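You operate a simulated robot arm through the tools that you are given. There is no shell and no other tool. Be economical: measure what you need, move in short steps, check, and stop when the job is done.

The job below is to be done with a simulated robot arm. You get a single attempt, and the scene is never put back.

TASK
Test the red band cup's hardness and stand it on Soft or Hard.
Fine: cup on the red ring, dropper over it, one drop at a time till it turns blue, none after; four drops or more is Hard; dropper aside again.
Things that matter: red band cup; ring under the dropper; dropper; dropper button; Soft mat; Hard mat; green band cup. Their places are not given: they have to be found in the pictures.

Only the result counts: the job must be done as asked and must still hold three seconds after the hand-in. Knocking over, shifting, dropping, spilling or breaking anything else fails it.

THE ROBOT
A 6-joint arm with a two-finger parallel gripper, fixed in place. Base frame: the origin is at the foot of the arm, x ahead of it, y to its left, z up; the work surface is at about z = 0. Lengths are in m, angles in degrees, forces in N, time in s.
With the tool pointing down near the work surface it reaches from about 0.14 to 0.58 m from the base axis. Its first joint turns from -66.0 to 66.0 degrees. Payload 2.1 kg.
Tool frame: the origin (TCP) lies between the finger pads and is the grasp point; the fingertips stand 0.03 m ahead of it; z points along the fingers, y is the line along which they close. Largest opening 0.094 m; finger width 0.028, thickness 0.01; the body of the gripper, 0.05 by 0.096 m, starts 0.055 m behind the TCP.
Orientation is that of the tool frame in the base frame, as a unit quaternion [x, y, z, w]. With the fingers straight down and closing along the base's y, the tool's x points along the base's -x, its y along +y and its z along -z.

THE INTERFACE
- The arm moves only by the tool move_arm. Its argument "increments" is a list of rows, each a list of 7 numbers: the opening, from 0 (shut) to 1 (fully open), then the shift along the base's x, y, z in m, then the turn, a rotation vector about the base's x, y, z in degrees. In form: [[grip, tx, ty, tz, ax, ay, az], ...]. A call has 1 to 8 rows; each row shifts and turns the commanded pose from where the row before left it. Each row takes 0.2 s and may step no farther than 0.05 m and 8.6 degrees from the row before; otherwise, or with a gripper value out of range, the whole call is refused. A pose out of reach is approached as far as the arm can. The call stops where the force on the tool passes 70 N (or 10 N more than at its start, if that is more) or the arm is blocked; 0.2 s more then pass. Each finger travels about 0.072 m/s and halts on what it meets, pressing with about 34 N; the grip force reading is that of the motor and also rises with nothing between the fingers. The clock runs only during rows and for 0.2 s after the last one: add rows that do not move to give the fingers time. It gives the time, the measured TCP pose, the force on the tool (base axes), the opening and the grip force at its end, in the units of the frame above (readings bear some noise), and new pictures: "pictures" is both (left out), scene, wrist or none.
- Cameras (640 x 400 px; columns grow to the right, rows downward): "scene" is fixed at [0.0571, -0.3679, 0.4938]; the picture's right is [0.78, -0.62, 0.00], its down [-0.30, -0.37, -0.88] and it looks along [0.55, 0.69, -0.48] (base axes); focal length 214 px, centre (320, 200). "wrist" rides on the gripper at [-0.037, 0, -0.058] in the tool frame; the picture's right is [0.00, -1.00, 0.00], its down [0.97, 0.00, -0.24] and it looks along [0.24, 0.00, 0.97] (tool axes); focal length 218 px, centre (320, 200).
- point_at(camera, pixels): for up to 12 pixels [column, row] of the newest picture of that camera ("zoom" is the newest enlarged one), the place [x, y, z] in the base frame of the surface seen there, good to about 0.002 m. No time passes.
- close_up(camera, box): a new picture of the part [left, top, right, bottom] of that camera's present view, enlarged. No time passes.
- close_job(): hands the job in; it is judged then, once.

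Work in short steps. Measure before you move; look again where a grasp or a placing could have gone wrong, and mend it. You have 80 turns and 120 pictures in all, those below and enlarged ones among them. Open the gripper and draw the arm clear of the work before you hand the job in, unless the task says otherwise; then end with one line.

The tools are called after "Request:" as name(argument=value, ...) on one line, values as JSON. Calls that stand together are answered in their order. move_arm: Moves the arm, as the interface text tells. Its arguments: {"type":"object","properties":{"increments":{"type":"array"},"pictures":{"type":"string","enum":["both","scene","wrist","none"]}},"required":["increments"]} The other tools are called the same way: point_at (camera, pixels) gives the place of the surface under pixels of a picture; close_up (camera, box) takes an enlarged picture of a part of a camera's view; close_job () hands the job in.

At the start:

```text
time_s: 0.0
eef_pos: [0.3627, 0.0242, 0.3788]
ee_rot: [-0.001, 1.0, 0.001, 0.001]
force: [0.0, -0.8, -0.5]
width: 0.094
grip_force: 0.0
```

scene: 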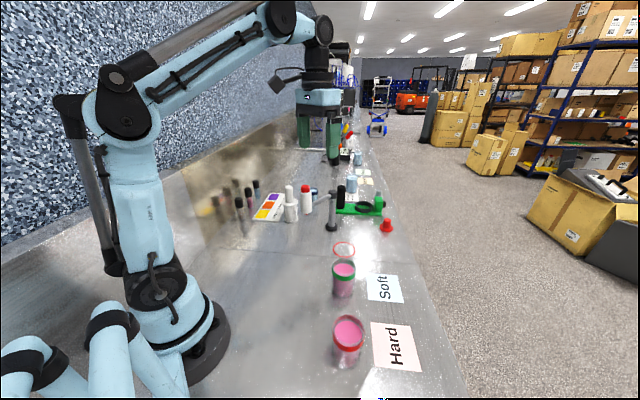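
wrist: 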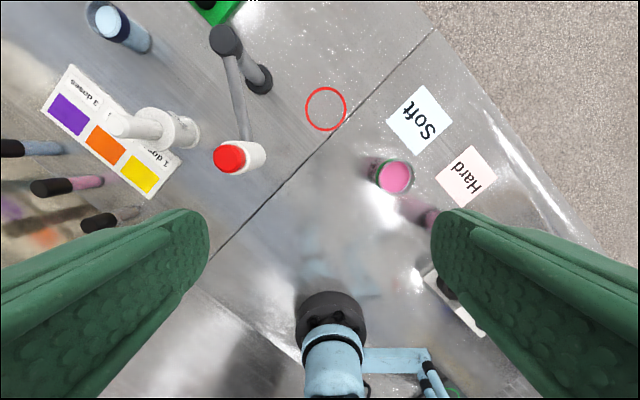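

The scene shows the red band cup near (348,340), the green one at (344,280), and the ring at (344,250). The dropper seems to be the white/red bottle on a swing arm. I'll enlarge both views.

Request:
close_up(camera="scene", box=[240, 140, 440, 265])

Request:
close_up(camera="wrist", box=[40, 0, 360, 200])

Request:
point_at(camera="scene", pixels=[[348, 332], [347, 365], [344, 268], [343, 295], [344, 249], [383, 288], [397, 346], [305, 188], [306, 210], [387, 220], [332, 226], [340, 190]])

Request:
point_at(camera="wrist", pixels=[[326, 109], [306, 109], [346, 109], [326, 88], [326, 130], [229, 158], [226, 40], [258, 80], [421, 120], [467, 177], [397, 177], [242, 120]])

```text
3.20 times, centred on (340, 202) of scene
```

zoom: 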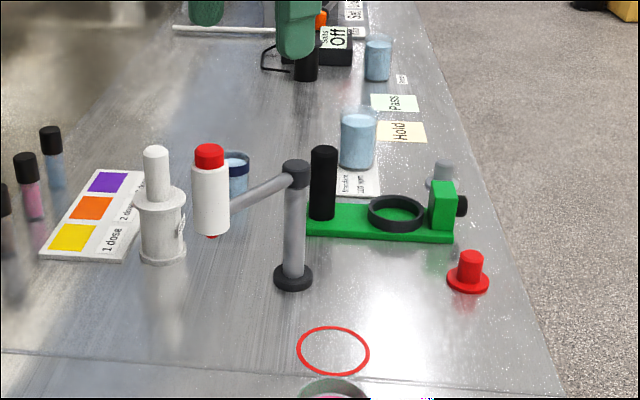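

```text
2.00 times, centred on (200, 100) of wrist
```

zoom: 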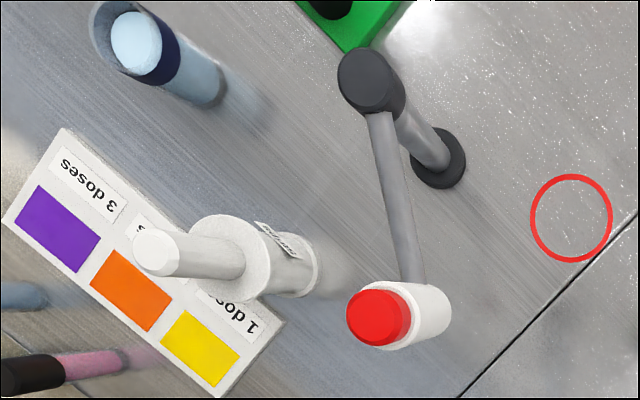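

```text
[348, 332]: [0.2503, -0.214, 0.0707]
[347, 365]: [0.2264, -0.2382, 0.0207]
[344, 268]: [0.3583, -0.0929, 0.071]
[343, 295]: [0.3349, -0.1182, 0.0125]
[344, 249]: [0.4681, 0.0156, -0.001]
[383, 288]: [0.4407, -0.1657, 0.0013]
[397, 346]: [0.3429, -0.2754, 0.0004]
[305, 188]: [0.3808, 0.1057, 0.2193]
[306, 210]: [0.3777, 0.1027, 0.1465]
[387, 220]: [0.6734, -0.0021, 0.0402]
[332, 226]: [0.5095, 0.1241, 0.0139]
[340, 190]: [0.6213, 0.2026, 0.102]
```

```text
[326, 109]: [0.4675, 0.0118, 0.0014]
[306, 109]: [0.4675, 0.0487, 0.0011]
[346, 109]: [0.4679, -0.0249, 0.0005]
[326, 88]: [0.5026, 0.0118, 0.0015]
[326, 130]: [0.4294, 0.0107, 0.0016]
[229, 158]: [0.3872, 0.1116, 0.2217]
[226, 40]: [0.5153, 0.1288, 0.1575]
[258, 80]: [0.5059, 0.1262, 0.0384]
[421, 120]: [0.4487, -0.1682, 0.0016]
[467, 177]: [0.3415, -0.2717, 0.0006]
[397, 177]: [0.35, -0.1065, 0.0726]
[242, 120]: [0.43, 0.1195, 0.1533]
```

The dropper is a white bottle with a red button on a swing arm: bottle near (0.385,0.11), post near (0.512,0.128), ring at (0.4675,0.012). Next I measure both cups.

Request:
close_up(camera="scene", box=[280, 240, 440, 400])

```text
2.50 times, centred on (360, 320) of scene
```

zoom: 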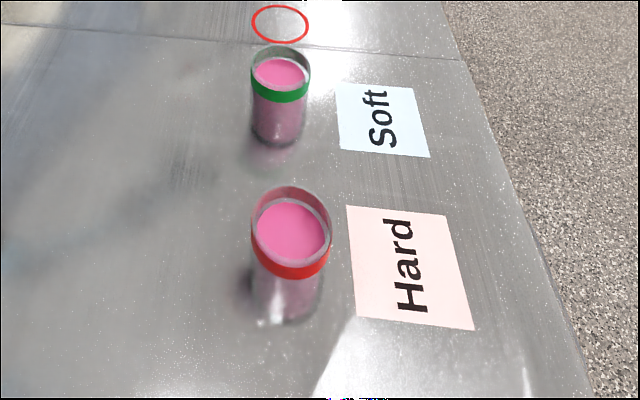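

Request:
point_at(camera="zoom", pixels=[[290, 189], [253, 230], [329, 235], [290, 230], [292, 272], [288, 310], [268, 270], [316, 270]])

```text
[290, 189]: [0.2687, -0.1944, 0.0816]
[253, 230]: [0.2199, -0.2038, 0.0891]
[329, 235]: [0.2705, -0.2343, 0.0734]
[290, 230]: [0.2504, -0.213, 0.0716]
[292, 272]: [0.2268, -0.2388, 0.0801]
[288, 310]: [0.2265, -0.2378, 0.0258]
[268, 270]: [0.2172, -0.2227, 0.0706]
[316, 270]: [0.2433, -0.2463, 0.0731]
```

The red cup centre is about (0.248,-0.216), diameter about 0.062, rim at about 0.09. I'll move above it with a constant tool orientation.

Request:
move_arm(increments=[[1, -0.0144, -0.03, -0.022, 0, 0, 0], [1, -0.0144, -0.03, -0.022, 0, 0, 0], [1, -0.0144, -0.03, -0.022, 0, 0, 0], [1, -0.0144, -0.03, -0.022, 0, 0, 0], [1, -0.0144, -0.03, -0.022, 0, 0, 0], [1, -0.0144, -0.03, -0.022, 0, 0, 0], [1, -0.0144, -0.03, -0.022, 0, 0, 0], [1, -0.0144, -0.03, -0.022, 0, 0, 0]])

```text
time_s: 1.8
eef_pos: [0.2468, -0.2173, 0.2033]
ee_rot: [0.0, 1.0, 0.001, 0.001]
force: [0.0, -0.1, 0.1]
width: 0.0941
grip_force: 0.1
```

scene: 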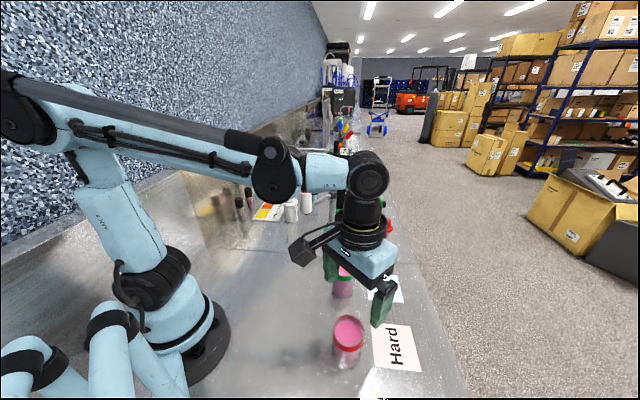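
wrist: 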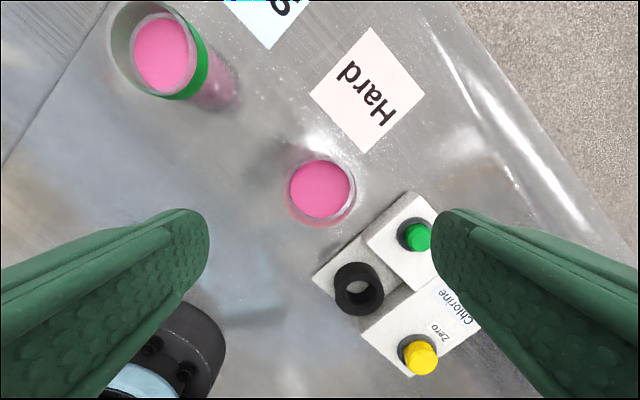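

The wrist view shows the cup at (322,190) and a Chlorine meter close by. I measure both for clearance before going down.

Request:
point_at(camera="wrist", pixels=[[321, 188], [291, 188], [355, 190], [322, 155], [322, 222], [322, 165], [408, 197], [318, 277], [420, 235], [360, 285], [375, 225], [440, 205]])

Request:
close_up(camera="wrist", box=[220, 120, 500, 380])

```text
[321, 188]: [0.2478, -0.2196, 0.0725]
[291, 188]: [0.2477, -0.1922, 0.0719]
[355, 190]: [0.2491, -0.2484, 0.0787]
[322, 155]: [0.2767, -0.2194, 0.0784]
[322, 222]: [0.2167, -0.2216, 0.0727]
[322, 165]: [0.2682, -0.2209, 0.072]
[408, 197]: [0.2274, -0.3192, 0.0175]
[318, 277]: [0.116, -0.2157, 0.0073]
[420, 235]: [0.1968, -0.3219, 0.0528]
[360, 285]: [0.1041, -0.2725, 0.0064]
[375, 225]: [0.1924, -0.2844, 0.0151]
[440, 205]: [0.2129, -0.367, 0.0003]
```

```text
1.54 times, centred on (360, 250) of wrist
```

zoom: 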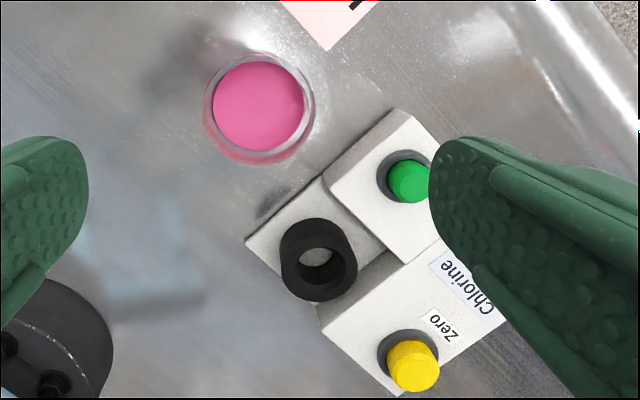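

The cup centre is about (0.247,-0.220) and the meter edge leaves about 3 cm clearance. I'll lower to z≈0.05 with a 3 mm y correction.

Request:
move_arm(increments=[[0.92, 0, -0.003, -0.03, 0, 0, 0], [0.92, 0, 0, -0.03, 0, 0, 0], [0.92, 0, 0, -0.03, 0, 0, 0], [0.92, 0, 0, -0.03, 0, 0, 0], [0.92, 0, 0, -0.03, 0, 0, 0], [0.92, 0, 0, 0, 0, 0, 0]])

```text
time_s: 3.2
eef_pos: [0.2475, -0.219, 0.0532]
ee_rot: [-0.001, 1.0, 0.001, 0.001]
force: [0.5, 0.5, -0.1]
width: 0.0863
grip_force: 0.1
```

scene: 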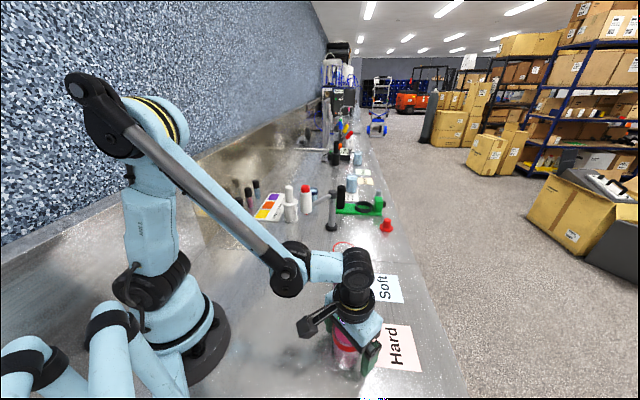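
wrist: 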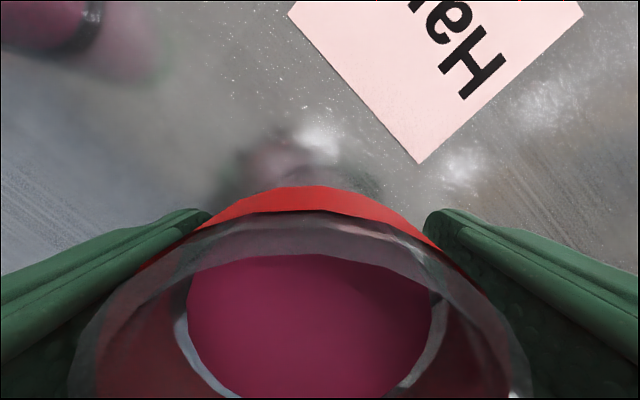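

The fingers straddle the cup and the red band is visible. I close gently.

Request:
move_arm(increments=[[0.75, 0, 0, 0, 0, 0, 0], [0.65, 0, 0, 0, 0, 0, 0], [0.6, 0, 0, 0, 0, 0, 0], [0.55, 0, 0, 0, 0, 0, 0], [0.55, 0, 0, 0, 0, 0, 0]], pictures="wrist")

```text
time_s: 4.4
eef_pos: [0.2481, -0.2188, 0.0519]
ee_rot: [0.0, 1.0, 0.0, 0.001]
force: [0.6, -0.7, 0.4]
width: 0.0622
grip_force: 33.9
```

wrist: 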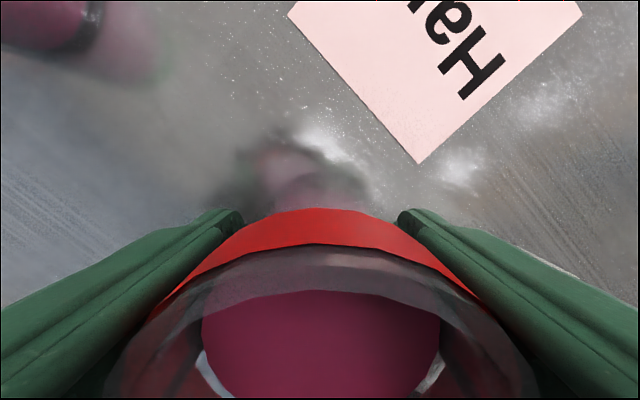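

The cup is held at width 0.062. I lift gently and then route around the green cup.

Request:
move_arm(increments=[[0.55, 0, 0, 0.008, 0, 0, 0], [0.55, 0, 0, 0.015, 0, 0, 0], [0.55, 0, 0, 0.02, 0, 0, 0], [0.55, 0, 0, 0.02, 0, 0, 0], [0.55, 0, 0, 0.02, 0, 0, 0], [0.55, 0, 0, 0.015, 0, 0, 0], [0.55, 0, 0, 0.008, 0, 0, 0]], pictures="scene")

Request:
move_arm(increments=[[0.55, 0.002, 0.01, 0, 0, 0, 0], [0.55, 0.003, 0.02, 0, 0, 0, 0], [0.55, 0.005, 0.025, 0, 0, 0, 0], [0.55, 0.005, 0.025, 0, 0, 0, 0], [0.55, 0.005, 0.025, 0, 0, 0, 0], [0.55, 0.005, 0.025, 0, 0, 0, 0], [0.55, 0.005, 0.02, 0, 0, 0, 0], [0.55, 0.005, 0.01, 0, 0, 0, 0]], pictures="scene")

```text
time_s: 6.0
eef_pos: [0.2478, -0.2179, 0.1587]
ee_rot: [-0.001, 1.0, 0.002, 0.002]
force: [-0.1, -0.8, -1.6]
width: 0.0625
grip_force: 34.0
```

scene: 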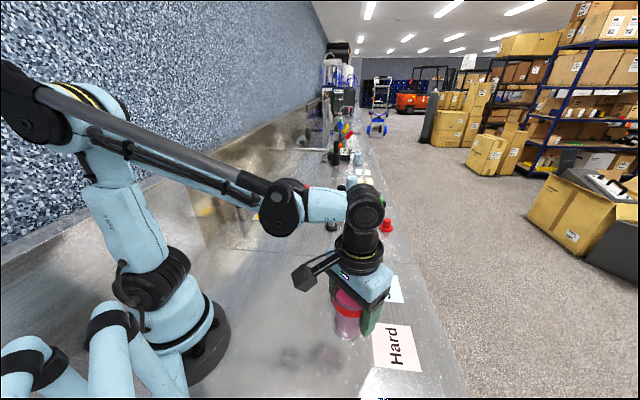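

```text
time_s: 7.8
eef_pos: [0.2829, -0.058, 0.159]
ee_rot: [-0.001, 1.0, 0.0, 0.001]
force: [-0.5, 0.3, -1.3]
width: 0.0622
grip_force: 34.4
```

scene: 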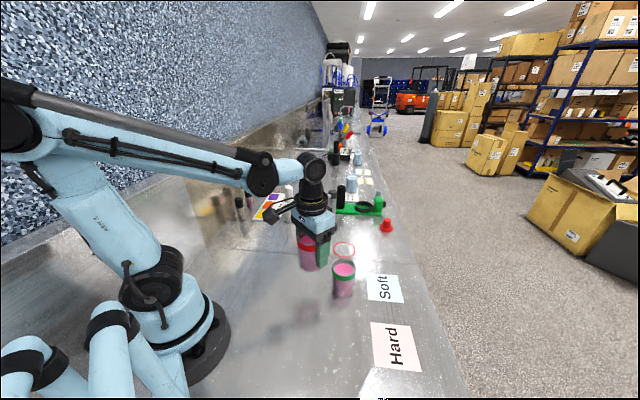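

Clear of the green cup. Now diagonally to above the ring centre (0.466,0.012).

Request:
move_arm(increments=[[0.55, 0.012, 0.0045, 0, 0, 0, 0], [0.55, 0.022, 0.0085, 0, 0, 0, 0], [0.55, 0.03, 0.0115, 0, 0, 0, 0], [0.55, 0.03, 0.0115, 0, 0, 0, 0], [0.55, 0.03, 0.0115, 0, 0, 0, 0], [0.55, 0.03, 0.0115, 0, 0, 0, 0], [0.55, 0.019, 0.007, 0, 0, 0, 0], [0.55, 0.01, 0.004, 0, 0, 0, 0]])

```text
time_s: 9.6
eef_pos: [0.4671, 0.0101, 0.1585]
ee_rot: [-0.001, 1.0, 0.001, 0.002]
force: [0.8, -0.1, -0.9]
width: 0.062
grip_force: 34.3
```

scene: 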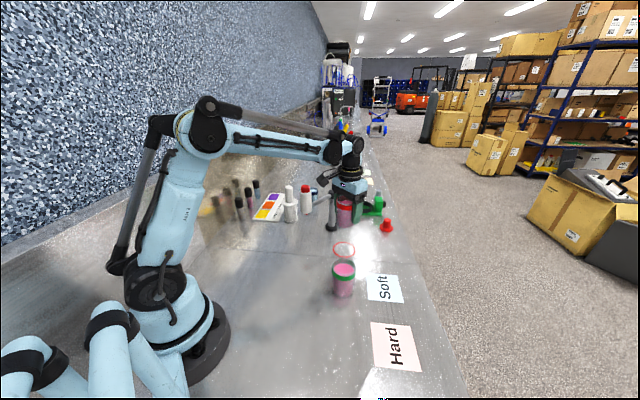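
wrist: 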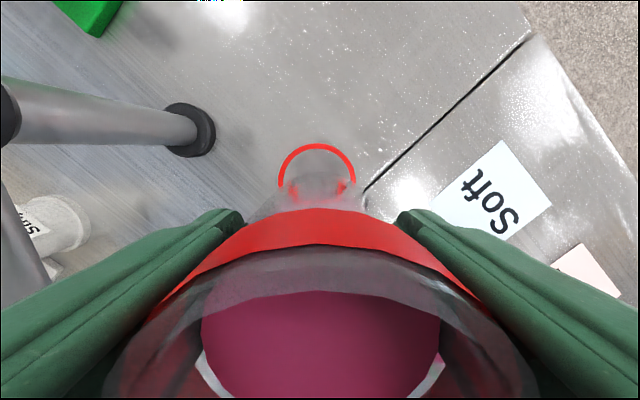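

I check the ring position with both cameras before lowering.

Request:
point_at(camera="wrist", pixels=[[317, 145], [281, 175], [353, 175], [190, 130]])

Request:
close_up(camera="scene", box=[270, 150, 430, 270])

```text
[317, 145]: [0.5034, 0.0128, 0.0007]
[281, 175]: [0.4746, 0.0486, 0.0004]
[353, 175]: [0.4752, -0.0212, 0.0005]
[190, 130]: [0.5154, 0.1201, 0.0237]
```

```text
3.33 times, centred on (350, 210) of scene
```

zoom: 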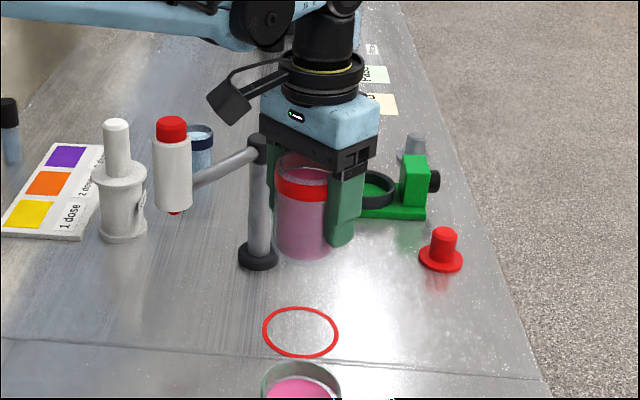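

Ring centre (0.467,0.0135). I shift +3 mm in y and lower to the original grip height.

Request:
move_arm(increments=[[0.55, 0, 0.003, -0.015, 0, 0, 0], [0.55, 0, 0, -0.025, 0, 0, 0], [0.55, 0, 0, -0.025, 0, 0, 0], [0.55, 0, 0, -0.02, 0, 0, 0], [0.55, 0, 0, -0.012, 0, 0, 0], [0.55, 0, 0, -0.006, 0, 0, 0], [0.55, 0, 0, -0.002, 0, 0, 0], [0.55, 0, 0, 0, 0, 0, 0]])

```text
time_s: 11.4
eef_pos: [0.4663, 0.0144, 0.0534]
ee_rot: [0.0, 1.0, 0.001, 0.001]
force: [-0.3, 0.7, -1.2]
width: 0.062
grip_force: 34.5
```

scene: 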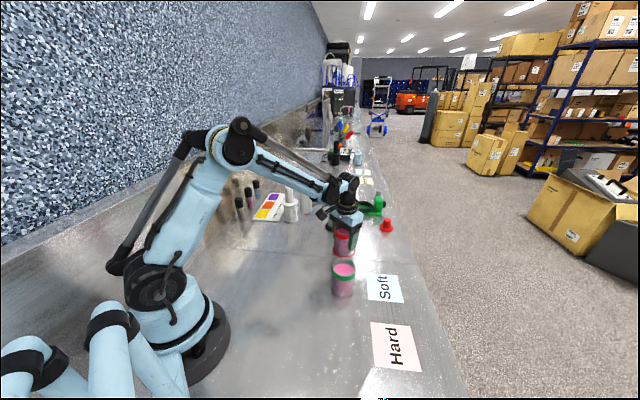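
wrist: 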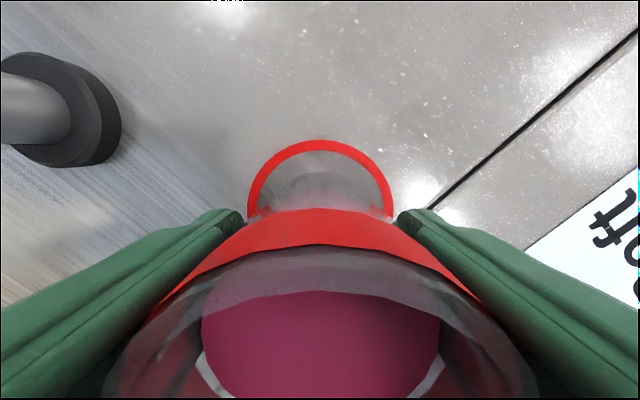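

The tool still carries the weight, so I'll lower a touch to seat it.

Request:
move_arm(increments=[[0.55, 0, 0, -0.001, 0, 0, 0], [0.55, 0, 0, -0.001, 0, 0, 0], [0.55, 0, 0, 0, 0, 0, 0]], pictures="none")

```text
time_s: 12.2
eef_pos: [0.4657, 0.0152, 0.0524]
ee_rot: [0.0, 1.0, 0.002, 0.001]
force: [-0.6, 0.6, 25.8]
width: 0.0623
grip_force: 34.2
```

The cup is in contact (25.8 N). I back off 1 mm, release, and rise.

Request:
move_arm(increments=[[0.55, 0, 0, 0.001, 0, 0, 0], [0.7, 0, 0, 0, 0, 0, 0], [0.9, 0, 0, 0, 0, 0, 0], [0.95, 0, 0, 0, 0, 0, 0], [0.95, 0, 0, 0, 0, 0, 0]], pictures="none")

Request:
move_arm(increments=[[0.95, 0, 0, 0.02, 0, 0, 0], [0.95, 0, 0, 0.04, 0, 0, 0], [0.95, 0, 0, 0.04, 0, 0, 0], [0.95, 0, 0, 0.04, 0, 0, 0], [0.95, 0, 0, 0.04, 0, 0, 0], [0.95, -0.03, 0, 0.03, 0, 0, 0], [0.95, -0.03, 0, 0.03, 0, 0, 0], [0.95, -0.03, 0, 0, 0, 0, 0]])

```text
time_s: 13.4
eef_pos: [0.466, 0.0129, 0.0527]
ee_rot: [-0.001, 1.0, 0.001, 0.0]
force: [0.3, -0.1, 0.6]
width: 0.0894
grip_force: 0.0
```

```text
time_s: 15.2
eef_pos: [0.3755, 0.0133, 0.2925]
ee_rot: [-0.001, 1.0, 0.001, 0.0]
force: [0.2, -0.5, 0.0]
width: 0.0894
grip_force: 0.1
```

scene: 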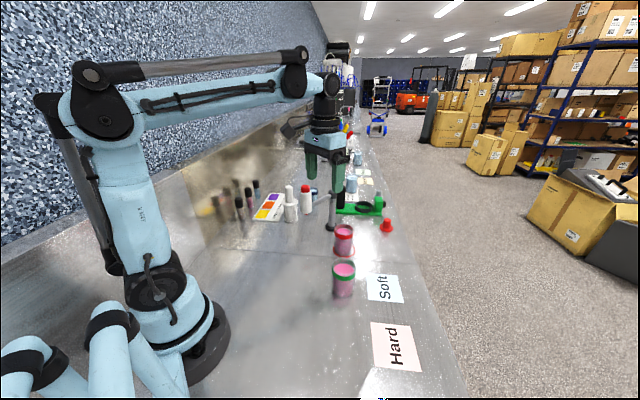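
wrist: 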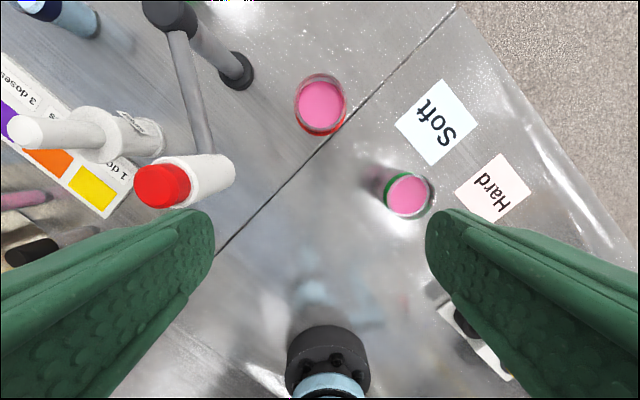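

The red cup stands on the ring. Now measuring the dropper's geometry and its white neighbour.

Request:
close_up(camera="scene", box=[260, 165, 380, 265])

Request:
point_at(camera="wrist", pixels=[[162, 186], [137, 186], [186, 186], [162, 167], [162, 205], [205, 175], [232, 170], [22, 132], [170, 15], [235, 72], [320, 103], [118, 140]])

```text
4.00 times, centred on (320, 215) of scene
```

zoom: 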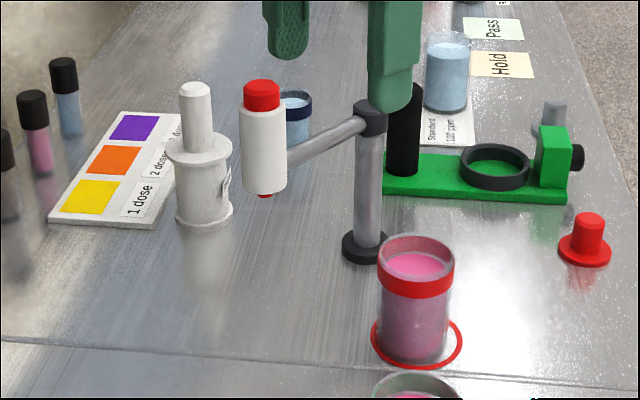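

```text
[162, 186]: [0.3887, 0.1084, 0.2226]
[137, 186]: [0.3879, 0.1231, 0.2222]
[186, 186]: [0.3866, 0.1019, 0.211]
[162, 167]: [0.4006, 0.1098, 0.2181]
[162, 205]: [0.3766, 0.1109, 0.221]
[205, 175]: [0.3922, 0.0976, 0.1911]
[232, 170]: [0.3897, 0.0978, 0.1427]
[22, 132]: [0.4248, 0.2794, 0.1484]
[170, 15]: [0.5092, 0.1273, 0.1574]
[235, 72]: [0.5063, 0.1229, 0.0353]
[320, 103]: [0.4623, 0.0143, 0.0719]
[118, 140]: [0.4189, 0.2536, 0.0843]
```

Dropper cap at about (0.388,0.111,0.222), white body about 0.03 wide, pivot about (0.510,0.127), radius about 0.122. So it swings about +62° to reach the ring. I go above it with a 7.5° yaw to align with the swing.

Request:
move_arm(increments=[[0.95, 0.003, 0.025, 0.01, 0, 0, 2.5], [0.95, 0.003, 0.025, 0, 0, 0, 2.5], [0.95, 0.003, 0.025, 0, 0, 0, 2.5], [0.95, 0.003, 0.023, 0, 0, 0, 0], [0.95, 0, 0, 0, 0, 0, 0]])

```text
time_s: 16.4
eef_pos: [0.3868, 0.1125, 0.3031]
ee_rot: [-0.066, 0.998, 0.001, 0.001]
force: [-0.5, 0.4, 0.2]
width: 0.0894
grip_force: 0.0
```

scene: 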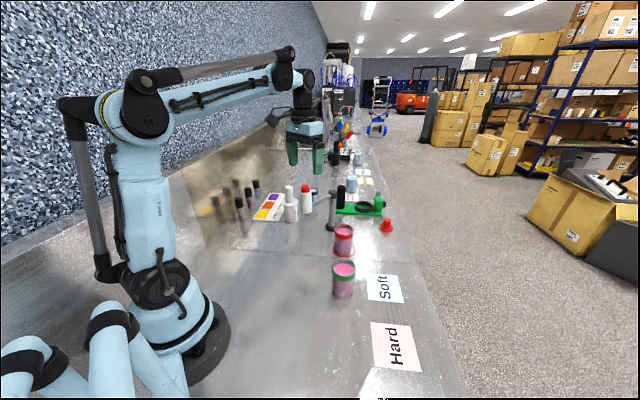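
wrist: 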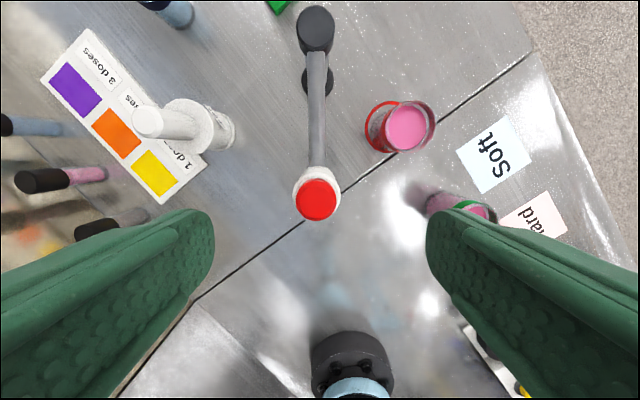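

The link is vertical in the wrist view (col 317), so the yaw is aligned. Fine measurement of cap, body and pivot.

Request:
close_up(camera="wrist", box=[260, 0, 440, 240])

Request:
point_at(camera="wrist", pixels=[[316, 199], [299, 199], [334, 199], [316, 181], [316, 217], [318, 169], [294, 190], [340, 190], [316, 25], [300, 30], [332, 30], [316, 120]])

```text
1.67 times, centred on (350, 120) of wrist
```

zoom: 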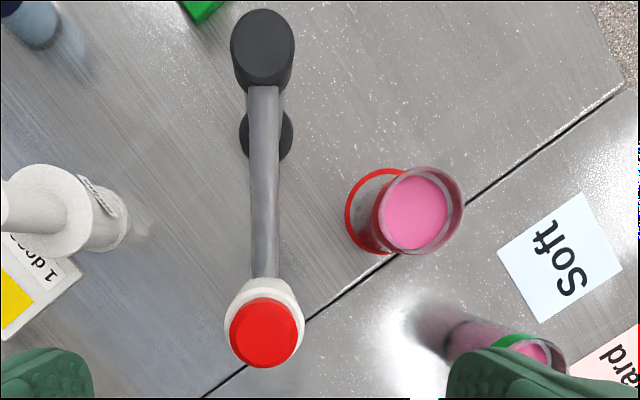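

```text
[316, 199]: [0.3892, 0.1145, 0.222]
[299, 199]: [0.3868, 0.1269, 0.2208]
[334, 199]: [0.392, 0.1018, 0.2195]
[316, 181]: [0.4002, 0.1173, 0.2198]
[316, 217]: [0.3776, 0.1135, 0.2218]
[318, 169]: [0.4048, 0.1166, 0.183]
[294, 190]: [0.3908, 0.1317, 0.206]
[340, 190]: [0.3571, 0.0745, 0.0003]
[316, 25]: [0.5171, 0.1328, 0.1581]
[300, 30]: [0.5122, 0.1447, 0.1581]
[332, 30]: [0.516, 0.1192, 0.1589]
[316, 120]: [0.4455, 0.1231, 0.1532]
```

Cap centre (0.389,0.1145), pivot (0.514,0.132), body radius about 0.016. I descend to z≈0.197 so the fingertips (0.167) stay above the link (0.158).

Request:
move_arm(increments=[[0.95, 0.002, 0.002, -0.03, 0, 0, 0.5], [0.95, 0, 0, -0.03, 0, 0, 0], [0.95, 0, 0, -0.03, 0, 0, 0], [0.95, 0, 0, -0.016, 0, 0, 0], [0.95, 0, 0, 0, 0, 0, 0]])

```text
time_s: 17.6
eef_pos: [0.3894, 0.1135, 0.1963]
ee_rot: [-0.071, 0.997, 0.001, 0.001]
force: [0.5, -0.5, -0.1]
width: 0.0894
grip_force: 0.0
```

scene: 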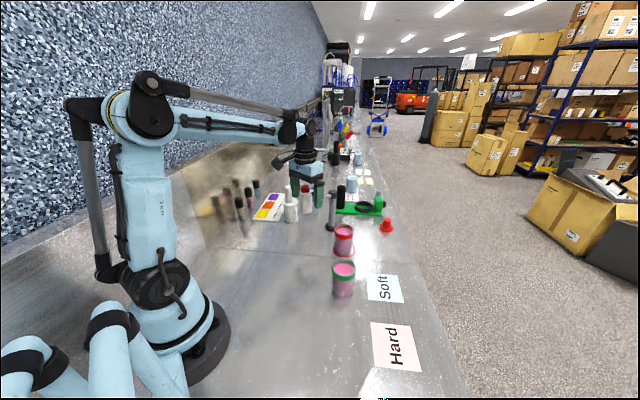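
wrist: 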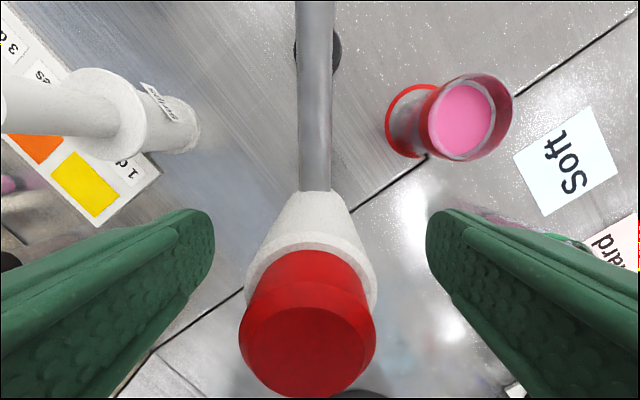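

The fingers straddle the bottle. I close to a loose cage around it (about 0.040).

Request:
move_arm(increments=[[0.7, 0, 0.0015, 0, 0, 0, 0], [0.55, 0, 0, 0, 0, 0, 0], [0.42, 0, 0, 0, 0, 0, 0], [0.42, 0, 0, 0, 0, 0, 0]], pictures="wrist")

```text
time_s: 18.6
eef_pos: [0.3901, 0.1159, 0.197]
ee_rot: [-0.07, 0.998, 0.001, 0.0]
force: [0.2, 0.6, -0.9]
width: 0.0393
grip_force: 0.0
```

wrist: 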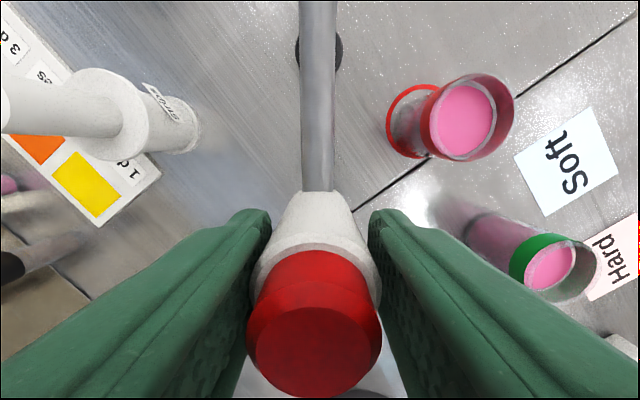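

The cage is good with the bottle centred. I begin the swing: the first half of the arc, turning the hand with it.

Request:
move_arm(increments=[[0.42, 0.0016, -0.00925, 0, 0, 0, 4.3], [0.42, 0.0023, -0.0091, 0, 0, 0, 4.3], [0.42, 0.0029, -0.0089, 0, 0, 0, 4.3], [0.42, 0.0036, -0.0087, 0, 0, 0, 4.3], [0.42, 0.0042, -0.0084, 0, 0, 0, 4.3], [0.42, 0.0049, -0.008, 0, 0, 0, 4.3], [0.42, 0.0054, -0.0076, 0, 0, 0, 4.3]])

```text
time_s: 20.2
eef_pos: [0.4147, 0.056, 0.1978]
ee_rot: [-0.329, 0.944, 0.002, 0.001]
force: [-1.2, 1.8, -1.4]
width: 0.0406
grip_force: 1.1
```

scene: 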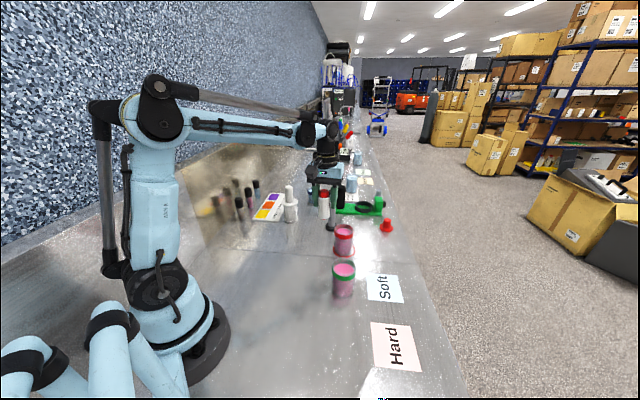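
wrist: 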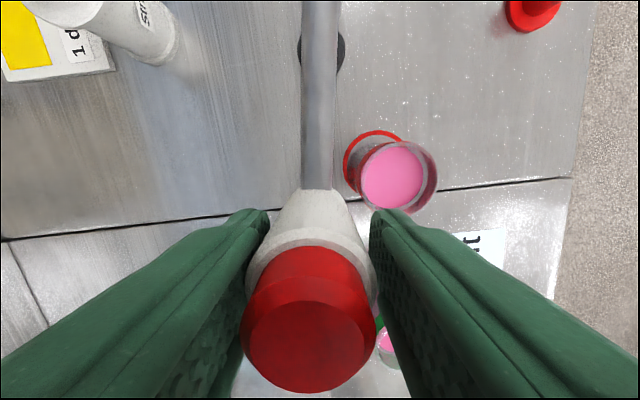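

It swings freely with low forces and the link stays aligned. Second half of the arc now.

Request:
move_arm(increments=[[0.42, 0.006, -0.0072, 0, 0, 0, 4.3], [0.42, 0.0065, -0.0068, 0, 0, 0, 4.3], [0.42, 0.007, -0.0062, 0, 0, 0, 4.3], [0.42, 0.0075, -0.0057, 0, 0, 0, 4.3], [0.42, 0.0079, -0.0051, 0, 0, 0, 4.3], [0.42, 0.0082, -0.0045, 0, 0, 0, 4.3]])

```text
time_s: 21.6
eef_pos: [0.4574, 0.0192, 0.1979]
ee_rot: [-0.531, 0.848, 0.002, 0.0]
force: [-2.0, -0.3, 0.3]
width: 0.0409
grip_force: 0.4
```

scene: 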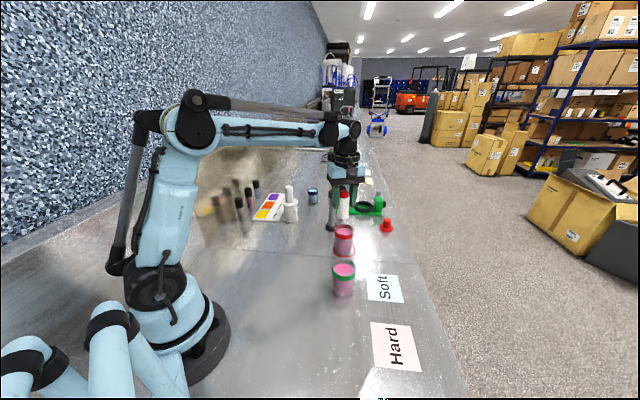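
wrist: 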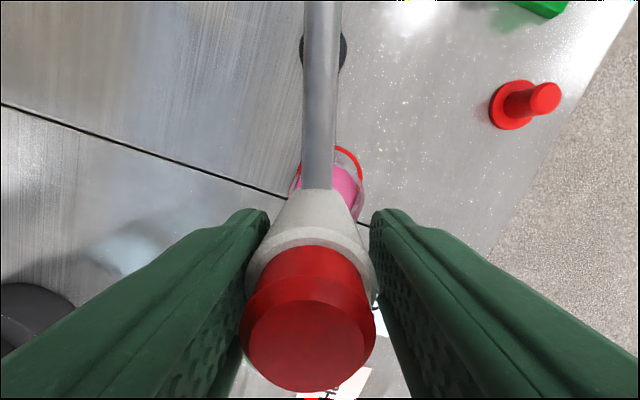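

The cup still lies to the right of the link line. One more full step plus a slight half step.

Request:
move_arm(increments=[[0.42, 0.0085, -0.0039, 0, 0, 0, 4.3], [0.42, 0.002, -0.0008, 0, 0, 0, 1.0], [0.42, 0, 0, 0, 0, 0, 0]])

Request:
close_up(camera="scene", box=[280, 140, 420, 270])

```text
time_s: 22.4
eef_pos: [0.4668, 0.0149, 0.1978]
ee_rot: [-0.569, 0.822, 0.002, 0.0]
force: [-2.4, 0.5, 0.1]
width: 0.0402
grip_force: 0.8
```

scene: 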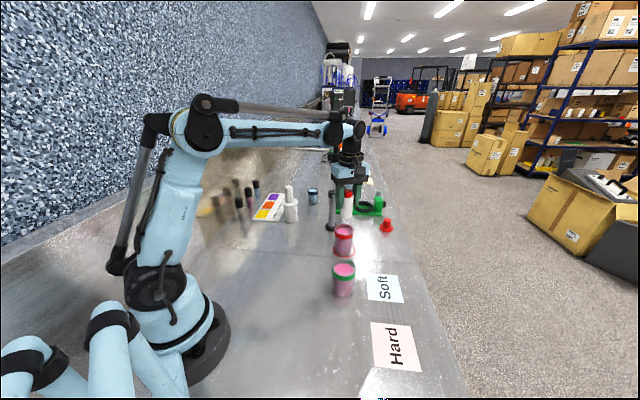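
wrist: 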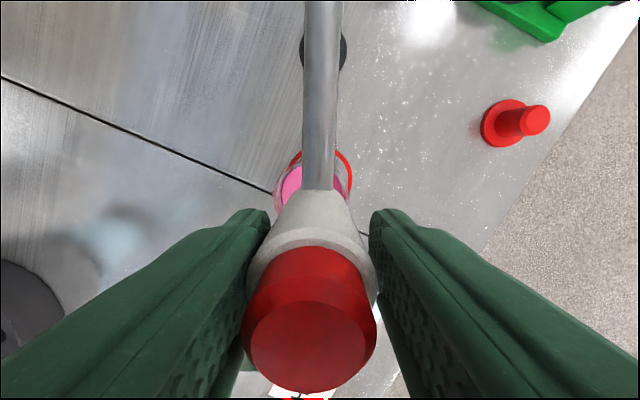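

```text
3.08 times, centred on (350, 205) of scene
```

zoom: 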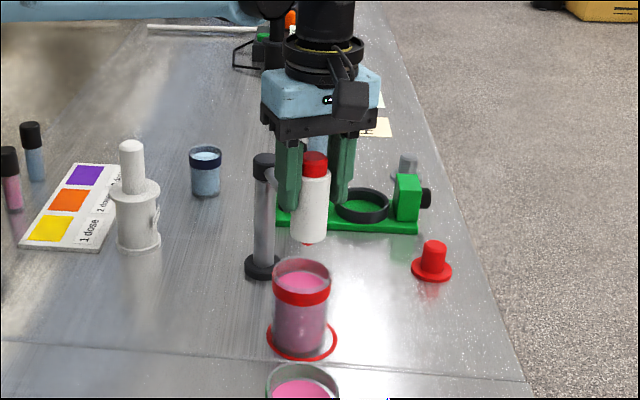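

In the wrist view the link (col 321) lines up with the ring's centre (292–352). I open, rise straight up, and check from above.

Request:
move_arm(increments=[[0.6, 0, 0, 0, 0, 0, 0], [0.8, 0, 0, 0, 0, 0, 0], [0.8, 0, 0, 0, 0, 0, 0], [0.8, 0, 0, 0.03, 0, 0, 0], [0.8, 0, 0, 0.04, 0, 0, 0], [0.8, 0, 0, 0.04, 0, 0, 0], [0.8, 0, 0, 0, 0, 0, 0]])

Request:
close_up(camera="wrist", box=[220, 0, 420, 250])

Request:
point_at(camera="wrist", pixels=[[316, 199], [316, 25], [316, 120]])

```text
time_s: 24.0
eef_pos: [0.4684, 0.0143, 0.3057]
ee_rot: [-0.569, 0.823, 0.001, 0.0]
force: [-0.2, 0.1, -0.6]
width: 0.0752
grip_force: 0.1
```

scene: 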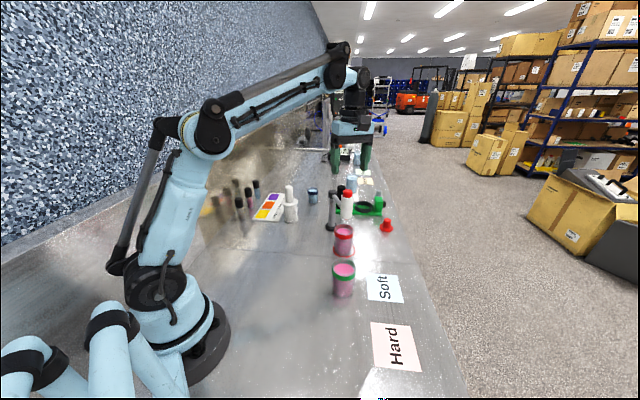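
wrist: 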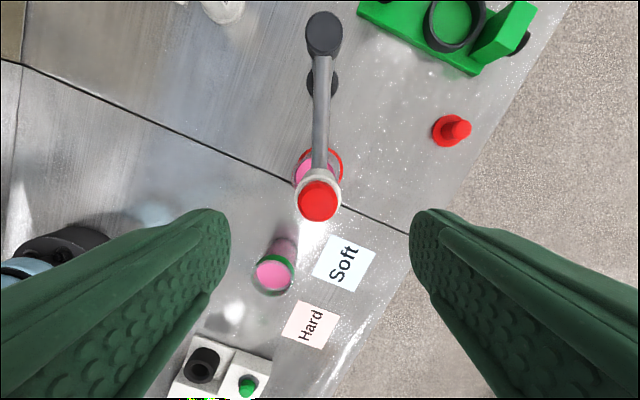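

```text
1.60 times, centred on (320, 125) of wrist
```

zoom: 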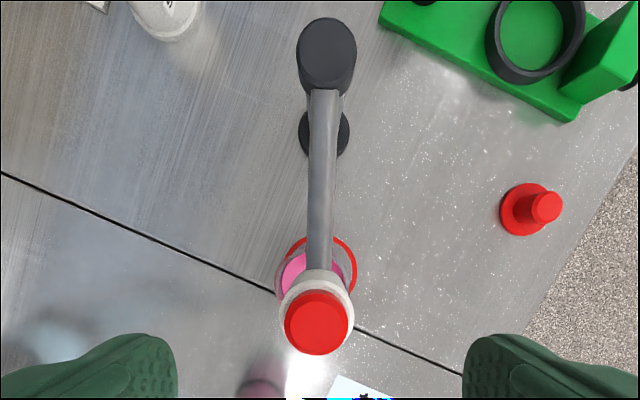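

```text
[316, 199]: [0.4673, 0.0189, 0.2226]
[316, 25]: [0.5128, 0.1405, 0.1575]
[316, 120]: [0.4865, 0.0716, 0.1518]
```

The cap is at about (0.467,0.018), over the cup. I measure it exactly to centre the press.

Request:
point_at(camera="wrist", pixels=[[318, 201], [302, 201], [334, 201], [318, 185], [318, 218]])

```text
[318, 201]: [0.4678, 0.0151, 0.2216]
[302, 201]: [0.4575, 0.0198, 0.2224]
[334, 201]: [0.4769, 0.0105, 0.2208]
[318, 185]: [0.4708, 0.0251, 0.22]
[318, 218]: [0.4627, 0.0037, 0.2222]
```

Cap centre (0.467,0.0148), top 0.222. I shut the gripper and descend to just above it (fingertips about 0.228).

Request:
move_arm(increments=[[0.4, -0.001, 0.0005, 0, 0, 0, 0], [0.0, 0, 0, 0, 0, 0, 0], [0.0, 0, 0, 0, 0, 0, 0], [0.0, 0, 0, 0, 0, 0, 0], [0.0, 0, 0, 0, 0, 0, 0], [0.0, 0, 0, -0.025, 0, 0, 0], [0.0, 0, 0, -0.022, 0, 0, 0], [0.0, 0, 0, 0, 0, 0, 0]])

Request:
close_up(camera="scene", box=[290, 140, 410, 270])

```text
time_s: 25.8
eef_pos: [0.4667, 0.0164, 0.2594]
ee_rot: [-0.569, 0.823, 0.001, 0.001]
force: [0.5, 0.4, -0.4]
width: 0.0
grip_force: 33.0
```

scene: 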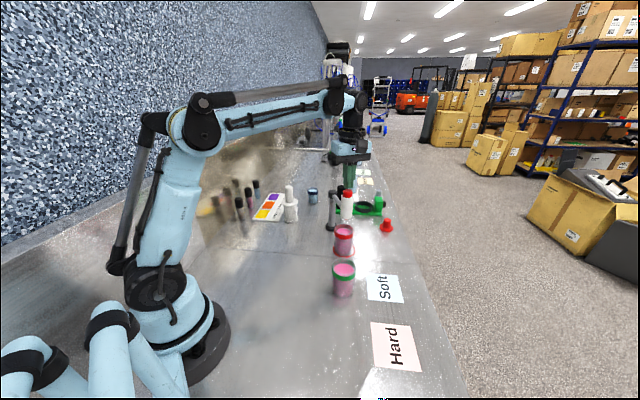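
wrist: 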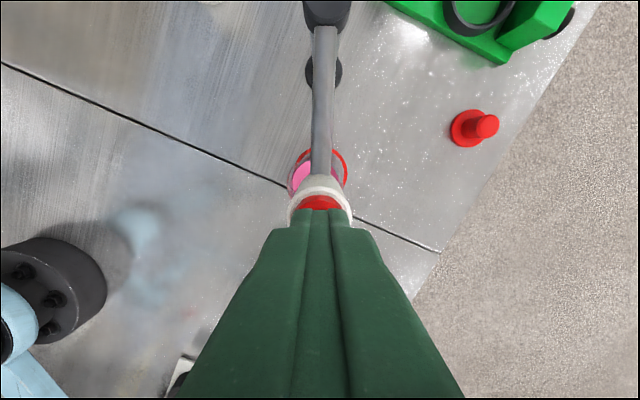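

```text
3.08 times, centred on (350, 205) of scene
```

zoom: 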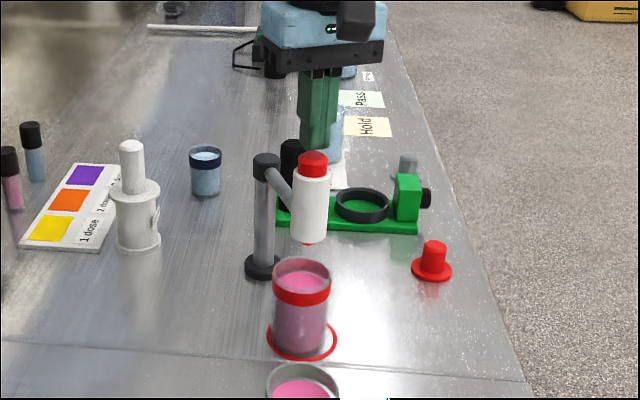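

The fingertips hover just above the cap. I press in small steps, reading the force.

Request:
move_arm(increments=[[0.0, 0, 0, -0.003, 0, 0, 0], [0.0, 0, 0, -0.003, 0, 0, 0], [0.0, 0, 0, -0.002, 0, 0, 0]], pictures="none")

```text
time_s: 26.6
eef_pos: [0.4676, 0.0169, 0.2512]
ee_rot: [-0.568, 0.823, 0.001, 0.0]
force: [-0.5, 0.3, 0.3]
width: 0.0
grip_force: 33.1
```

Request:
move_arm(increments=[[0.0, 0, 0, -0.0015, 0, 0, 0], [0.0, 0, 0, -0.0015, 0, 0, 0]], pictures="scene")

```text
time_s: 27.2
eef_pos: [0.4673, 0.0161, 0.248]
ee_rot: [-0.568, 0.823, 0.002, 0.001]
force: [0.6, -1.9, 1.5]
width: 0.0
grip_force: 32.9
```

scene: 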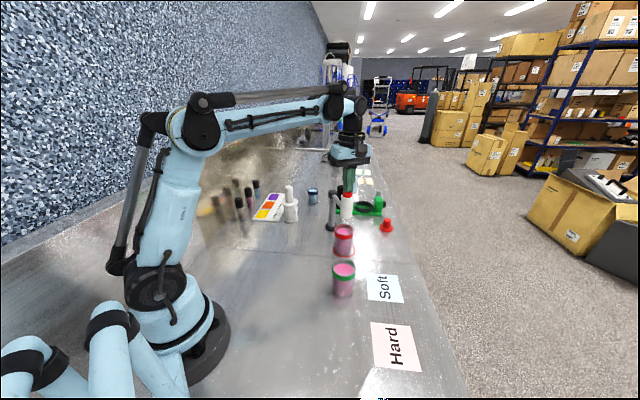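

A slight force (~2 N) shows, so contact with the sprung button. I go a bit further.

Request:
move_arm(increments=[[0.0, 0, 0, -0.0015, 0, 0, 0]], pictures="scene")

Request:
close_up(camera="scene", box=[310, 175, 380, 265])

```text
time_s: 27.6
eef_pos: [0.4662, 0.0153, 0.2468]
ee_rot: [-0.568, 0.823, 0.002, 0.0]
force: [0.2, 1.4, 2.0]
width: 0.0002
grip_force: 32.9
```

scene: 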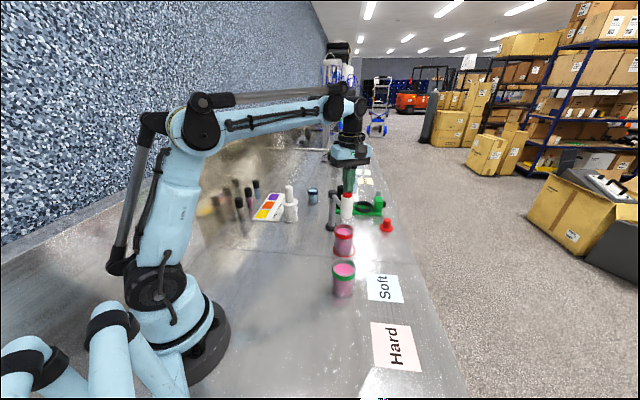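

```text
4.44 times, centred on (345, 220) of scene
```

zoom: 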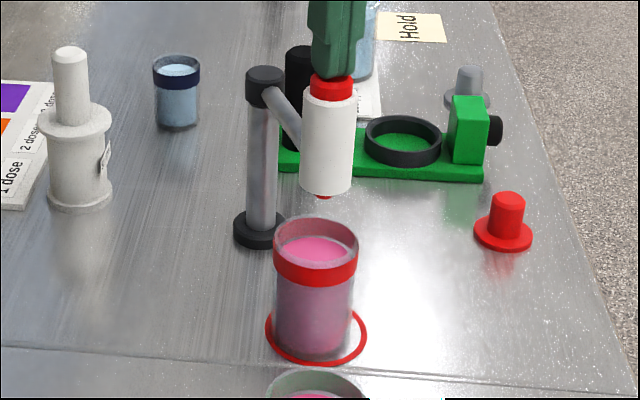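

The button is compressing slightly and no drop is visible. I go 1.5 mm more.

Request:
move_arm(increments=[[0.0, 0, 0, -0.0015, 0, 0, 0]], pictures="none")

Request:
close_up(camera="scene", box=[310, 175, 380, 265])

```text
time_s: 28.0
eef_pos: [0.4672, 0.0151, 0.246]
ee_rot: [-0.569, 0.822, 0.001, 0.0]
force: [-0.3, 2.1, 4.1]
width: 0.0
grip_force: 33.1
```

```text
4.44 times, centred on (345, 220) of scene
```

zoom: 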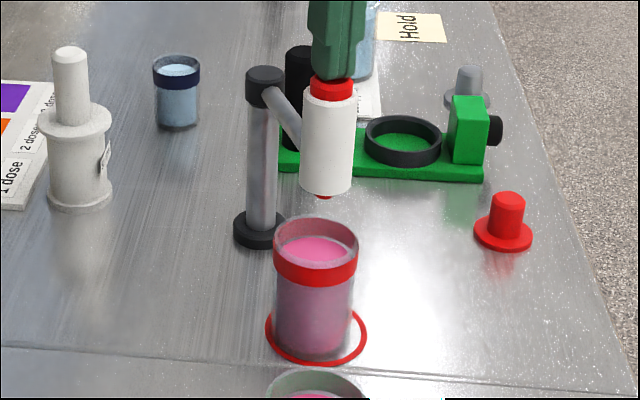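

Force is 4 N and rising. I continue 1.5 mm.

Request:
move_arm(increments=[[0.0, 0, 0, -0.0015, 0, 0, 0]], pictures="none")

Request:
close_up(camera="scene", box=[310, 175, 380, 265])

```text
time_s: 28.4
eef_pos: [0.4672, 0.0151, 0.245]
ee_rot: [-0.569, 0.823, 0.001, 0.0]
force: [0.2, 0.5, 9.9]
width: 0.0
grip_force: 32.5
```

```text
4.44 times, centred on (345, 220) of scene
```

zoom: 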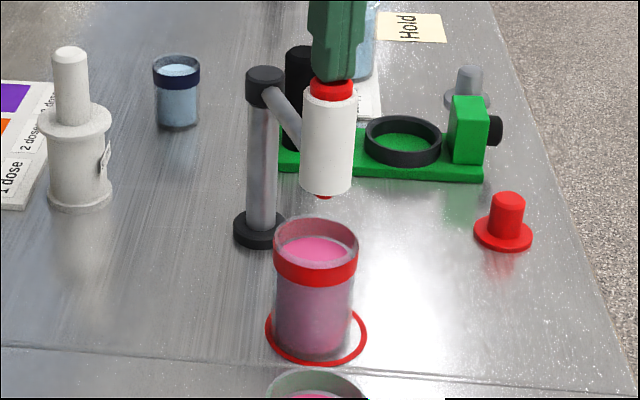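

Force jumped to ~10 N, likely near the end of travel. One more mm to confirm the bottom.

Request:
move_arm(increments=[[0.0, 0, 0, -0.001, 0, 0, 0]], pictures="none")

Request:
close_up(camera="scene", box=[310, 175, 380, 265])

```text
time_s: 28.8
eef_pos: [0.4672, 0.0167, 0.2431]
ee_rot: [-0.569, 0.822, 0.0, 0.001]
force: [1.0, 0.7, 19.9]
width: 0.0
grip_force: 32.8
```

```text
4.44 times, centred on (345, 220) of scene
```

zoom: 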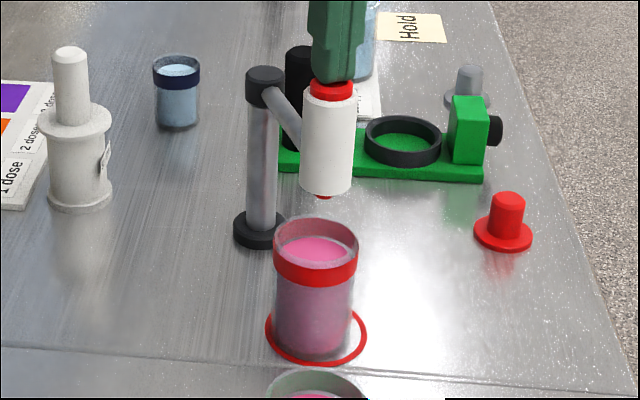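

Force is 20 N with no visible drop. I press slightly more in 1 mm steps to see whether the stop is real.

Request:
move_arm(increments=[[0.0, 0, 0, -0.001, 0, 0, 0]], pictures="none")

Request:
close_up(camera="scene", box=[310, 175, 380, 265])

```text
time_s: 29.2
eef_pos: [0.4669, 0.0154, 0.2432]
ee_rot: [-0.569, 0.823, 0.003, 0.0]
force: [-0.1, -1.2, 27.5]
width: 0.0002
grip_force: 32.8
```

```text
4.44 times, centred on (345, 220) of scene
```

zoom: 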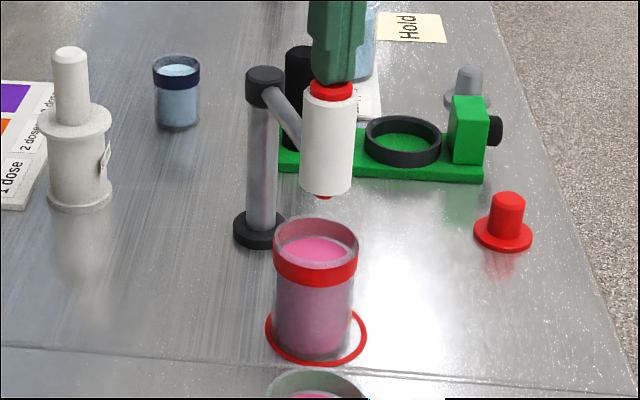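

z no longer falls (0.243) while force climbs, so this looks like the bottom. I release fully and inspect the cup.

Request:
move_arm(increments=[[0.0, 0, 0, 0.008, 0, 0, 0], [0.0, 0, 0, 0.009, 0, 0, 0]], pictures="none")

Request:
close_up(camera="scene", box=[310, 190, 380, 305])

```text
time_s: 29.8
eef_pos: [0.4664, 0.0169, 0.2583]
ee_rot: [-0.569, 0.822, 0.001, 0.001]
force: [-0.1, 0.7, -0.2]
width: 0.0001
grip_force: 32.8
```

```text
3.48 times, centred on (345, 248) of scene
```

zoom: 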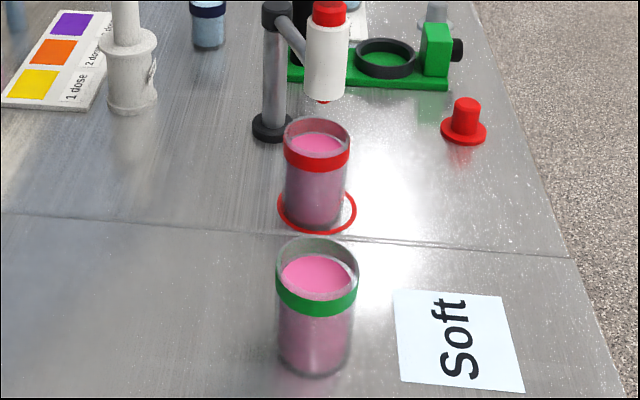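

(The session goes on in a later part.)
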